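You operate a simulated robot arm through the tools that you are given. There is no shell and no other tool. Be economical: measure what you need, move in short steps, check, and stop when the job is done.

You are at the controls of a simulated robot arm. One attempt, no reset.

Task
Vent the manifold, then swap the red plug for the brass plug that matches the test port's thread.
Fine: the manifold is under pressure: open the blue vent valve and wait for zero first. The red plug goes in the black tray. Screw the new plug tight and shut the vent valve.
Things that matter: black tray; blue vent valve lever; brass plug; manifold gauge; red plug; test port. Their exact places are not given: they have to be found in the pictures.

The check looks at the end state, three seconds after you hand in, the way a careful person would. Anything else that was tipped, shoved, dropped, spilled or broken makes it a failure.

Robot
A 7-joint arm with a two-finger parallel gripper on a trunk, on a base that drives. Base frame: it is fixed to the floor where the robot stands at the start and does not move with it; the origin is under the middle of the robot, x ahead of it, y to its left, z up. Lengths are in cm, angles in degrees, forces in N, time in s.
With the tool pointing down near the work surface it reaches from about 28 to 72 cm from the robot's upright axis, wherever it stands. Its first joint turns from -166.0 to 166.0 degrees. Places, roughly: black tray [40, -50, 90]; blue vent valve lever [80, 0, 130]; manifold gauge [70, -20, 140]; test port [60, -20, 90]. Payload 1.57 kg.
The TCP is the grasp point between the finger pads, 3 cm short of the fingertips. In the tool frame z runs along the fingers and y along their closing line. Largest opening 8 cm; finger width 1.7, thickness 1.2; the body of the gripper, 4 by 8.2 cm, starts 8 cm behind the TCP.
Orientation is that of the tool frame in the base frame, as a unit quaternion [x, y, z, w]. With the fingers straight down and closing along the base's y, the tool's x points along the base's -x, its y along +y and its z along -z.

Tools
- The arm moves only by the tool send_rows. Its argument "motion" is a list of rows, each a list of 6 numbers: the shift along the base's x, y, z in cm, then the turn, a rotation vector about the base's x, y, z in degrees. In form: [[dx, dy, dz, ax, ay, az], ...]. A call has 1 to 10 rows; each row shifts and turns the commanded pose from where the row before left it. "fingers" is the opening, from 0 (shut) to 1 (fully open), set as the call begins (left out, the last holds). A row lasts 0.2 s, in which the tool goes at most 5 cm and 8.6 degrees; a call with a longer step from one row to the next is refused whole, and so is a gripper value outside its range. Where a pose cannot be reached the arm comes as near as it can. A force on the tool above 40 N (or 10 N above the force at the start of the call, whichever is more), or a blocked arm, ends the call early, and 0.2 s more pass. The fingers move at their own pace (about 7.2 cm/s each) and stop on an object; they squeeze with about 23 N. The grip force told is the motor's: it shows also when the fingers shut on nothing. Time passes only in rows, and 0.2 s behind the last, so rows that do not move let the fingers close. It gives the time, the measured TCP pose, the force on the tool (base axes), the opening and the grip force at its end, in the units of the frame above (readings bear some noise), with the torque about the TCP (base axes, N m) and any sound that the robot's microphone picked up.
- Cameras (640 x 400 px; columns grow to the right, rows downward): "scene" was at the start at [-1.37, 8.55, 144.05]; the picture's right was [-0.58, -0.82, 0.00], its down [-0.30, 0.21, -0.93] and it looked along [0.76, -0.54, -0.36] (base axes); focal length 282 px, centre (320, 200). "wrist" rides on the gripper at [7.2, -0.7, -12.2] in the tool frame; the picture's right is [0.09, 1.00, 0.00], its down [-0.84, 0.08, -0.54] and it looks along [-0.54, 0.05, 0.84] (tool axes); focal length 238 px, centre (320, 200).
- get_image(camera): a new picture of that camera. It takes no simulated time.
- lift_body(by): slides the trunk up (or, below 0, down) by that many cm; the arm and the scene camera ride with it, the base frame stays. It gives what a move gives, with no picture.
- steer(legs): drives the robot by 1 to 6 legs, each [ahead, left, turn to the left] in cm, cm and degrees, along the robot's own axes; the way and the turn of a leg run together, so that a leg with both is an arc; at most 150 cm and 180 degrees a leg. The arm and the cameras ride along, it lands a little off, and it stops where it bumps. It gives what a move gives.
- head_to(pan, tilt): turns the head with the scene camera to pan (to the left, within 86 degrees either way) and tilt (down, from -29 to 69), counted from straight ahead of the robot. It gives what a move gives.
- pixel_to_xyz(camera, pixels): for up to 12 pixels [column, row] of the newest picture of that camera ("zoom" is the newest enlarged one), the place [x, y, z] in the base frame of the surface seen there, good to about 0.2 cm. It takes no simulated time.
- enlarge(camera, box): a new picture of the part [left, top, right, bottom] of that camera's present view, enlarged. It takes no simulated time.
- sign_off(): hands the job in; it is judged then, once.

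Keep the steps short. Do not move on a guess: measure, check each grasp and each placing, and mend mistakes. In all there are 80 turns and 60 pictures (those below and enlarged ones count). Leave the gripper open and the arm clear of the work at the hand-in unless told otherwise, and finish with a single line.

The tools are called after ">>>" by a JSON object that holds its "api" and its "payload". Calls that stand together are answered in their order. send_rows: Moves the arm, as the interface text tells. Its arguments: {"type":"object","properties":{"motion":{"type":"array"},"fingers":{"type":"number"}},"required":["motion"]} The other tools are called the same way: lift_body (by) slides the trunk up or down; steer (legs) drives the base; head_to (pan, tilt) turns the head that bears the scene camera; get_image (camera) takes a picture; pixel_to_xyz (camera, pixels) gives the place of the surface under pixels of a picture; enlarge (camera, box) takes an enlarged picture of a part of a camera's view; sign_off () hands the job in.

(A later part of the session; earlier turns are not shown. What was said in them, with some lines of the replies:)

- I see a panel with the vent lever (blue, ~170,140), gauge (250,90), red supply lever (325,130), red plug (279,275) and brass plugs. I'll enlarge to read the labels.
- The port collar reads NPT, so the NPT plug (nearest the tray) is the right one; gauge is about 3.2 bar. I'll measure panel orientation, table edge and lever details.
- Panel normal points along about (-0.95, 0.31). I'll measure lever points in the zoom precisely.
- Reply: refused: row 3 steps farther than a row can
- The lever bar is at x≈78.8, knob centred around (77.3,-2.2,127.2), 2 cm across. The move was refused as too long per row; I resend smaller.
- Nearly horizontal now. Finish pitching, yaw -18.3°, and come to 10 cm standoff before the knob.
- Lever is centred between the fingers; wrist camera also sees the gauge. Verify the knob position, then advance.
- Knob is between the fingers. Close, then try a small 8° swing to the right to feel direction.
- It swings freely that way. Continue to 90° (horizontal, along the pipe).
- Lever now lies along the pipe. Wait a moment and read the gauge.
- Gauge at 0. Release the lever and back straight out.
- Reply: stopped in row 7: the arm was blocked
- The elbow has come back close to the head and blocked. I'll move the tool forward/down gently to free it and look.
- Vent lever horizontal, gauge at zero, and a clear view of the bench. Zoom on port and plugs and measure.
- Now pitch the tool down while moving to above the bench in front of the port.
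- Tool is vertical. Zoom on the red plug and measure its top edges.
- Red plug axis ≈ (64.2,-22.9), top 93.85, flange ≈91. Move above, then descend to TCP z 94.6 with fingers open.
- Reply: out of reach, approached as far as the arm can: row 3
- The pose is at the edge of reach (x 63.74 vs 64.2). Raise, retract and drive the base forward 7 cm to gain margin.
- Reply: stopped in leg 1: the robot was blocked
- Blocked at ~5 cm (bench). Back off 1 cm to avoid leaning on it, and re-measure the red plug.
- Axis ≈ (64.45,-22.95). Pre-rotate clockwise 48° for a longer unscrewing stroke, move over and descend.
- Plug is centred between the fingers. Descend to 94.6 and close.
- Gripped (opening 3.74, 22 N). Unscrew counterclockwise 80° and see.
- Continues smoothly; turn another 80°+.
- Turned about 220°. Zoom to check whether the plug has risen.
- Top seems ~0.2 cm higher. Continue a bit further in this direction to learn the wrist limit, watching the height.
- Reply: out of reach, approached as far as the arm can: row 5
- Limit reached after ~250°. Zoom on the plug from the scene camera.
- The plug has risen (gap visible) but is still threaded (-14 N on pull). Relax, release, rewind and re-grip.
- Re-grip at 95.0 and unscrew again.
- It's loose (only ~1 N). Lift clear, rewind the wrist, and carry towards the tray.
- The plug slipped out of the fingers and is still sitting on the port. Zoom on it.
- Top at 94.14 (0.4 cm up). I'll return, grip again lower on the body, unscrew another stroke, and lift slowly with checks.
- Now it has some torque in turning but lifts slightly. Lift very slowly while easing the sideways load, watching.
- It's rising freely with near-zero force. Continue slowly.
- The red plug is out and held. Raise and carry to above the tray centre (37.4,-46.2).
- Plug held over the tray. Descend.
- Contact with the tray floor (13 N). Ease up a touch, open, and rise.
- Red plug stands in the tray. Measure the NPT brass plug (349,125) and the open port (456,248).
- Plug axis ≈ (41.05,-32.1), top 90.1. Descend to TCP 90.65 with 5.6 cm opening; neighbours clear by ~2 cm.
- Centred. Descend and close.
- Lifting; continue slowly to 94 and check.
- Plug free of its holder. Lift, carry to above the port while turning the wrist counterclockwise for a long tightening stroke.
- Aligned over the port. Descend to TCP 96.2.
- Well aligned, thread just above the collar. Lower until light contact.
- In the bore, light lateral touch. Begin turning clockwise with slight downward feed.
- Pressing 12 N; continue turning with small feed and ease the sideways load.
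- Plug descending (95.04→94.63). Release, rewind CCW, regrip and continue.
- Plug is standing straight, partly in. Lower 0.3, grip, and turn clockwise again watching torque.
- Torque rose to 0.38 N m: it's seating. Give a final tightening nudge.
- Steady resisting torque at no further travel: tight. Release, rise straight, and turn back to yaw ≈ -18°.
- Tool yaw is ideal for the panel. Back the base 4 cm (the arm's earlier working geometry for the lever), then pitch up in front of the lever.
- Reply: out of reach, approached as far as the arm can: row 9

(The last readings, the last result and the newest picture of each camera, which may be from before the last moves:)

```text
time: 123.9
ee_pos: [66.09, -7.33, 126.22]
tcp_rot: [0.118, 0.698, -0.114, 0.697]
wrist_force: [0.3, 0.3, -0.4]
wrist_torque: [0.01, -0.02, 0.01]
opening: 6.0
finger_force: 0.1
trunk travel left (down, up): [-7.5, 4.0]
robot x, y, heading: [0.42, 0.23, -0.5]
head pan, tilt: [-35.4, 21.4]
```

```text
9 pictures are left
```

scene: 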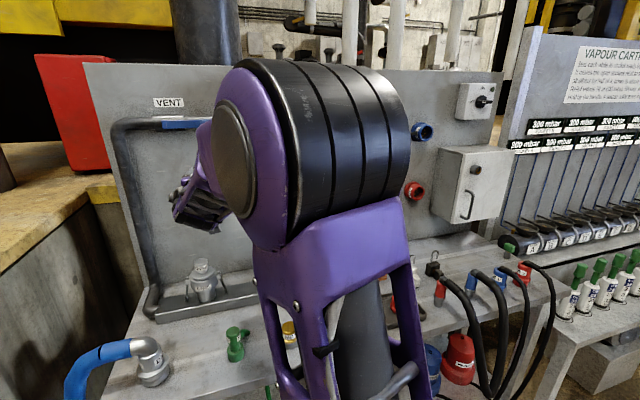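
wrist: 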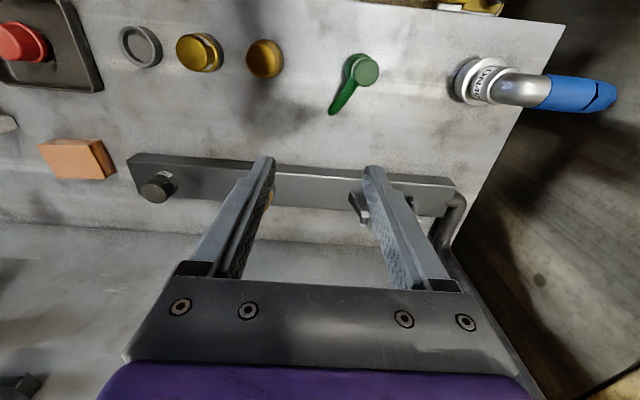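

Horizontal again. Roll 90° and rise to lever height at standoff.

>>> {"api": "send_rows", "payload": {"motion": [[0, 0, 1, -7.79, 2.57, 0], [0, 0, 1, -7.79, 2.57, 0], [0, 0, 1, -7.79, 2.57, 0], [0, 0, 1, -7.79, 2.57, 0], [0, 0, 1, -7.79, 2.57, 0], [0, 0, 1, -7.79, 2.57, 0], [0, 0, 1, -7.79, 2.57, 0], [0, 0, 1, -7.79, 2.57, 0], [0, 0, 1, -7.79, 2.57, 0], [0, 0, 0.8, -7.79, 2.57, 0]]}}

>>> {"api": "send_rows", "payload": {"motion": [[0, 0, 0, -7.6, 2.5, 0], [0, 0, 0, 0, 0, 0]]}}

>>> {"api": "get_image", "payload": {"camera": "wrist"}}

```text
time: 126.1
ee_pos: [65.9, -7.29, 135.94]
tcp_rot: [-0.37, 0.598, -0.547, 0.455]
wrist_force: [-0.2, 0.1, -0.1]
wrist_torque: [0.04, 0.01, -0.01]
opening: 6.0
finger_force: 0.1
trunk travel left (down, up): [-7.5, 4.0]
robot x, y, heading: [0.69, 0.44, -0.4]
head pan, tilt: [-35.4, 21.4]
```

```text
time: 126.7
ee_pos: [65.9, -7.25, 135.91]
tcp_rot: [0.412, -0.569, 0.577, -0.416]
wrist_force: [1.0, 0.3, 0.5]
wrist_torque: [0.02, 0.0, 0.02]
opening: 5.98
finger_force: 0.0
trunk travel left (down, up): [-7.5, 4.0]
robot x, y, heading: [0.19, 0.43, -0.4]
head pan, tilt: [-35.4, 21.4]
```

```text
8 pictures are left
```

wrist: 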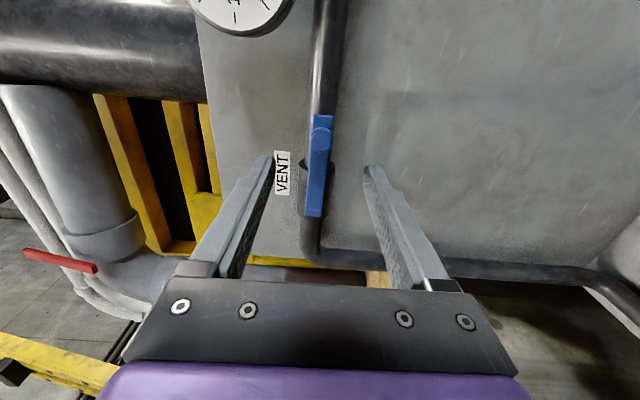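

Lever lies between the fingers. Advance to the knob at (74.6,-10.2,136.05) and grip.

>>> {"api": "send_rows", "payload": {"motion": [[3, -1, 0, 0, 0, 0], [3, -1, 0.1, 0, 0, 0], [2.7, -0.95, 0, 0, 0, 0], [0, 0, 0, 0, 0, 0]]}}

>>> {"api": "send_rows", "payload": {"motion": [[0, 0, 0, 0, 0, 0], [0, 0, 0, 0, 0, 0], [0, 0, 0, 0, 0, 0]], "fingers": 0}}

```text
time: 127.7
ee_pos: [74.75, -10.25, 136.05]
tcp_rot: [0.411, -0.569, 0.577, -0.418]
wrist_force: [0.1, 1.0, -0.5]
wrist_torque: [0.02, 0.01, -0.02]
opening: 6.0
finger_force: 0.0
trunk travel left (down, up): [-7.5, 4.0]
robot x, y, heading: [0.58, 0.2, -0.7]
head pan, tilt: [-35.4, 21.4]
```

```text
time: 128.5
ee_pos: [74.61, -10.26, 136.04]
tcp_rot: [0.41, -0.571, 0.576, -0.417]
wrist_force: [0.3, -0.8, -0.5]
wrist_torque: [-0.07, 0.03, -0.01]
opening: 2.11
finger_force: 34.2
trunk travel left (down, up): [-7.5, 4.0]
robot x, y, heading: [0.27, 0.09, -0.6]
head pan, tilt: [-35.4, 21.4]
```

Gripped (2.11 cm, same as before). Swing the lever back down along the reverse arc.

>>> {"api": "send_rows", "payload": {"motion": [[0.028, 0.084, -1.226, 7.79, -2.57, 0], [0.082, 0.249, -1.201, 7.79, -2.57, 0], [0.135, 0.409, -1.152, 7.79, -2.57, 0], [0.185, 0.56, -1.078, 7.79, -2.57, 0], [0.231, 0.702, -0.984, 7.79, -2.57, 0], [0.273, 0.827, -0.868, 7.79, -2.57, 0], [0.309, 0.937, -0.735, 7.79, -2.57, 0], [0.338, 1.027, -0.587, 7.79, -2.57, 0], [0.361, 1.095, -0.427, 7.79, -2.57, 0], [0.376, 1.142, -0.258, 7.79, -2.57, 0]]}}

>>> {"api": "send_rows", "payload": {"motion": [[0.187, 0.57, -0.06, 3.8, -1.25, 0], [0.187, 0.57, -0.02, 3.8, -1.25, 0], [0, 0, 0, 0, 0, 0]]}}

>>> {"api": "send_rows", "payload": {"motion": [[0.06, 0.19, 0, 0, 0, 0], [0, 0, 0, 0, 0, 0]]}}

>>> {"api": "get_image", "payload": {"camera": "wrist"}}

```text
time: 130.7
ee_pos: [76.99, -3.37, 127.44]
tcp_rot: [0.069, 0.705, -0.163, 0.687]
wrist_force: [-4.4, -3.5, -12.1]
wrist_torque: [0.13, -0.25, 0.04]
opening: 2.12
finger_force: 34.4
trunk travel left (down, up): [-7.5, 4.0]
robot x, y, heading: [0.18, 0.12, -0.2]
head pan, tilt: [-35.4, 21.4]
```

```text
time: 131.5
ee_pos: [77.41, -1.88, 127.19]
tcp_rot: [0.116, 0.7, -0.113, 0.696]
wrist_force: [-7.7, -0.1, -19.2]
wrist_torque: [0.17, 0.06, 0.09]
opening: 2.12
finger_force: 34.2
trunk travel left (down, up): [-7.5, 4.0]
robot x, y, heading: [0.25, 0.56, -0.5]
head pan, tilt: [-35.4, 21.4]
```

```text
time: 132.1
ee_pos: [77.45, -1.99, 127.23]
tcp_rot: [0.117, 0.699, -0.115, 0.696]
wrist_force: [-11.4, -2.2, -21.2]
wrist_torque: [0.06, -0.03, 0.02]
opening: 2.14
finger_force: 34.3
trunk travel left (down, up): [-7.5, 4.0]
robot x, y, heading: [0.49, 0.73, -0.5]
head pan, tilt: [-35.4, 21.4]
```

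```text
7 pictures are left
```

wrist: 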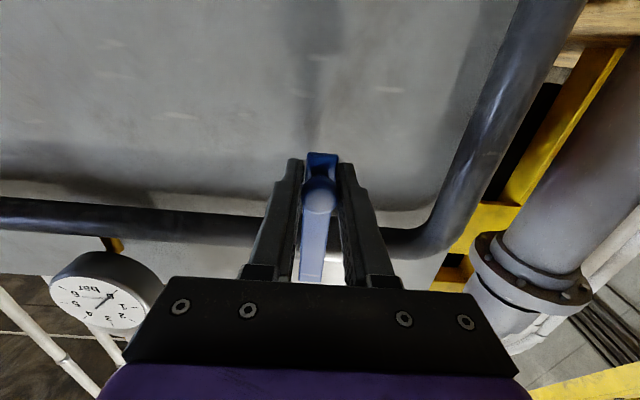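

Lever is hanging down again at the stop. Relax, release, and back away.

>>> {"api": "send_rows", "payload": {"motion": [[0, -0.15, 0.1, 0, 0, 0], [0, 0, 0.1, 0, 0, 0]]}}

>>> {"api": "send_rows", "payload": {"motion": [[0, 0, 0, 0, 0, 0], [0, 0, 0, 0, 0, 0], [-2, 0.66, 0, 0, 0, 0], [-3.5, 1.15, 0, 0, 0, 0], [-4, 1.3, 0, 0, 0, 0], [-1, 1, -2, 2.6, 7.9, 0], [-1, 1, -2, 2.6, 7.9, 0], [-1, 1, -2, 2.6, 7.9, 0], [-2, 1, -1, 2.6, 7.9, 0], [-2, 1, -1, 2.6, 7.9, 0]], "fingers": 0.75}}

>>> {"api": "send_rows", "payload": {"motion": [[-2, 1, 0, 2.6, 7.9, 0], [-2, 1, 0, 2.6, 7.9, 0], [-2, 1, 0, 2.6, 7.9, 0], [-2, 1, 0, 2.6, 7.9, 0], [-2, 1, 0, 2.6, 7.9, 0], [-2, 1, 0, 2.6, 7.9, 0], [0, 1, 0, 0, 0, 0]]}}

>>> {"api": "get_image", "payload": {"camera": "scene"}}

```text
time: 132.7
ee_pos: [77.4, -1.87, 127.27]
tcp_rot: [0.117, 0.699, -0.116, 0.695]
wrist_force: [-14.0, 0.7, -26.4]
wrist_torque: [-0.03, -0.13, 0.03]
opening: 2.1
finger_force: 34.7
trunk travel left (down, up): [-7.5, 4.0]
robot x, y, heading: [0.26, 0.34, -0.3]
head pan, tilt: [-35.4, 21.4]
```

```text
time: 134.9
ee_pos: [60.89, 6.02, 119.58]
tcp_rot: [0.148, 0.901, -0.07, 0.402]
wrist_force: [-0.6, -0.1, -0.6]
wrist_torque: [0.02, 0.01, -0.02]
opening: 5.99
finger_force: 0.0
trunk travel left (down, up): [-7.5, 4.0]
robot x, y, heading: [0.7, 0.42, -0.5]
head pan, tilt: [-35.4, 21.4]
```

```text
time: 136.5
ee_pos: [48.9, 13.08, 119.61]
tcp_rot: [0.159, 0.987, -0.005, -0.016]
wrist_force: [-0.7, 0.4, 0.1]
wrist_torque: [0.0, 0.04, -0.03]
opening: 6.01
finger_force: 0.1
trunk travel left (down, up): [-7.5, 4.0]
robot x, y, heading: [0.54, 0.16, -0.6]
head pan, tilt: [-35.4, 21.4]
```

```text
6 pictures are left
```

scene: 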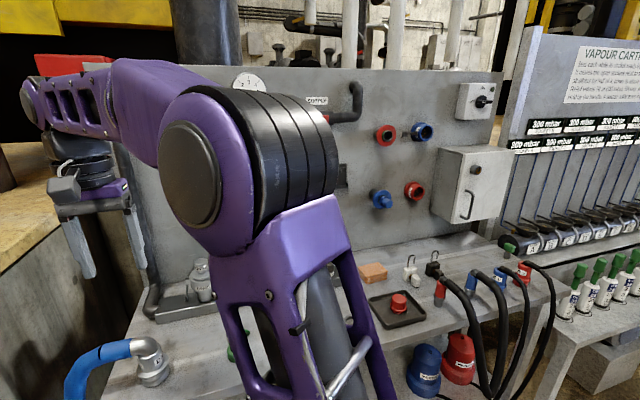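

Arm blocks the view; move it further left/back to see the panel.

>>> {"api": "send_rows", "payload": {"motion": [[-2, 4, 0, 0, 0, 0], [-2, 4, 0, 0, 0, 0], [-2, 4, 0, 0, 0, 0], [-2, 4, 0, 0, 0, 0], [-2, 4, 0, 0, 0, 0], [-2, 4, 0, 0, 0, 0], [-2, 4, 0, 0, 0, 0]]}}

>>> {"api": "get_image", "payload": {"camera": "scene"}}

```text
time: 138.1
ee_pos: [34.91, 41.13, 119.69]
tcp_rot: [0.161, 0.987, -0.004, -0.014]
wrist_force: [-0.3, 0.8, -0.4]
wrist_torque: [0.02, 0.03, -0.01]
opening: 5.97
finger_force: 0.2
trunk travel left (down, up): [-7.5, 4.0]
robot x, y, heading: [0.44, 0.21, -0.7]
head pan, tilt: [-35.4, 21.4]
```

```text
5 pictures are left
```

scene: 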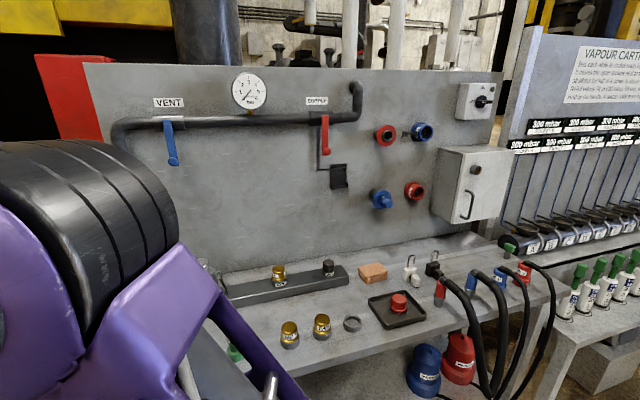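

Clear view. Zoom on the plug and the lever for a final check.

>>> {"api": "enlarge", "payload": {"camera": "scene", "box": [250, 250, 310, 300]}}

>>> {"api": "pixel_to_xyz", "payload": {"camera": "zoom", "pixels": [[300, 165], [300, 150], [285, 180]]}}

>>> {"api": "enlarge", "payload": {"camera": "scene", "box": [140, 65, 340, 185]}}

```text
8.00 times, centred on (280, 275) of scene
```

zoom: 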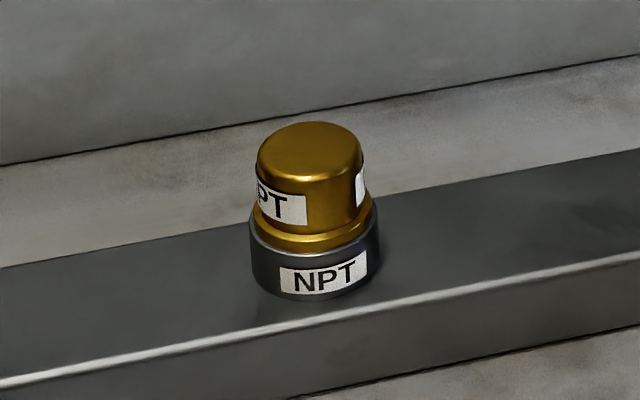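

```text
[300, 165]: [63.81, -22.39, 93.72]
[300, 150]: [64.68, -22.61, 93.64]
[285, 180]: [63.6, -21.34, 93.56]
```

```text
3.20 times, centred on (240, 125) of scene
```

zoom: 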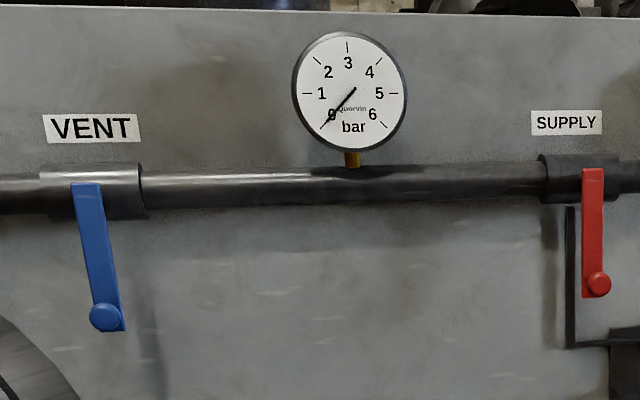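

The plug sits flush (top at 93.7, as the red one was). The vent lever hangs as it did at the start, the gauge reads 0, the red plug is in the tray, and the gripper is open and clear. Handing in.

>>> {"api": "sign_off", "payload": {}}

```text
The job is handed in.
```

The manifold is vented to 0 bar, the NPT brass plug is screwed tight in the test port, the red plug is in the black tray, and the vent valve is shut.
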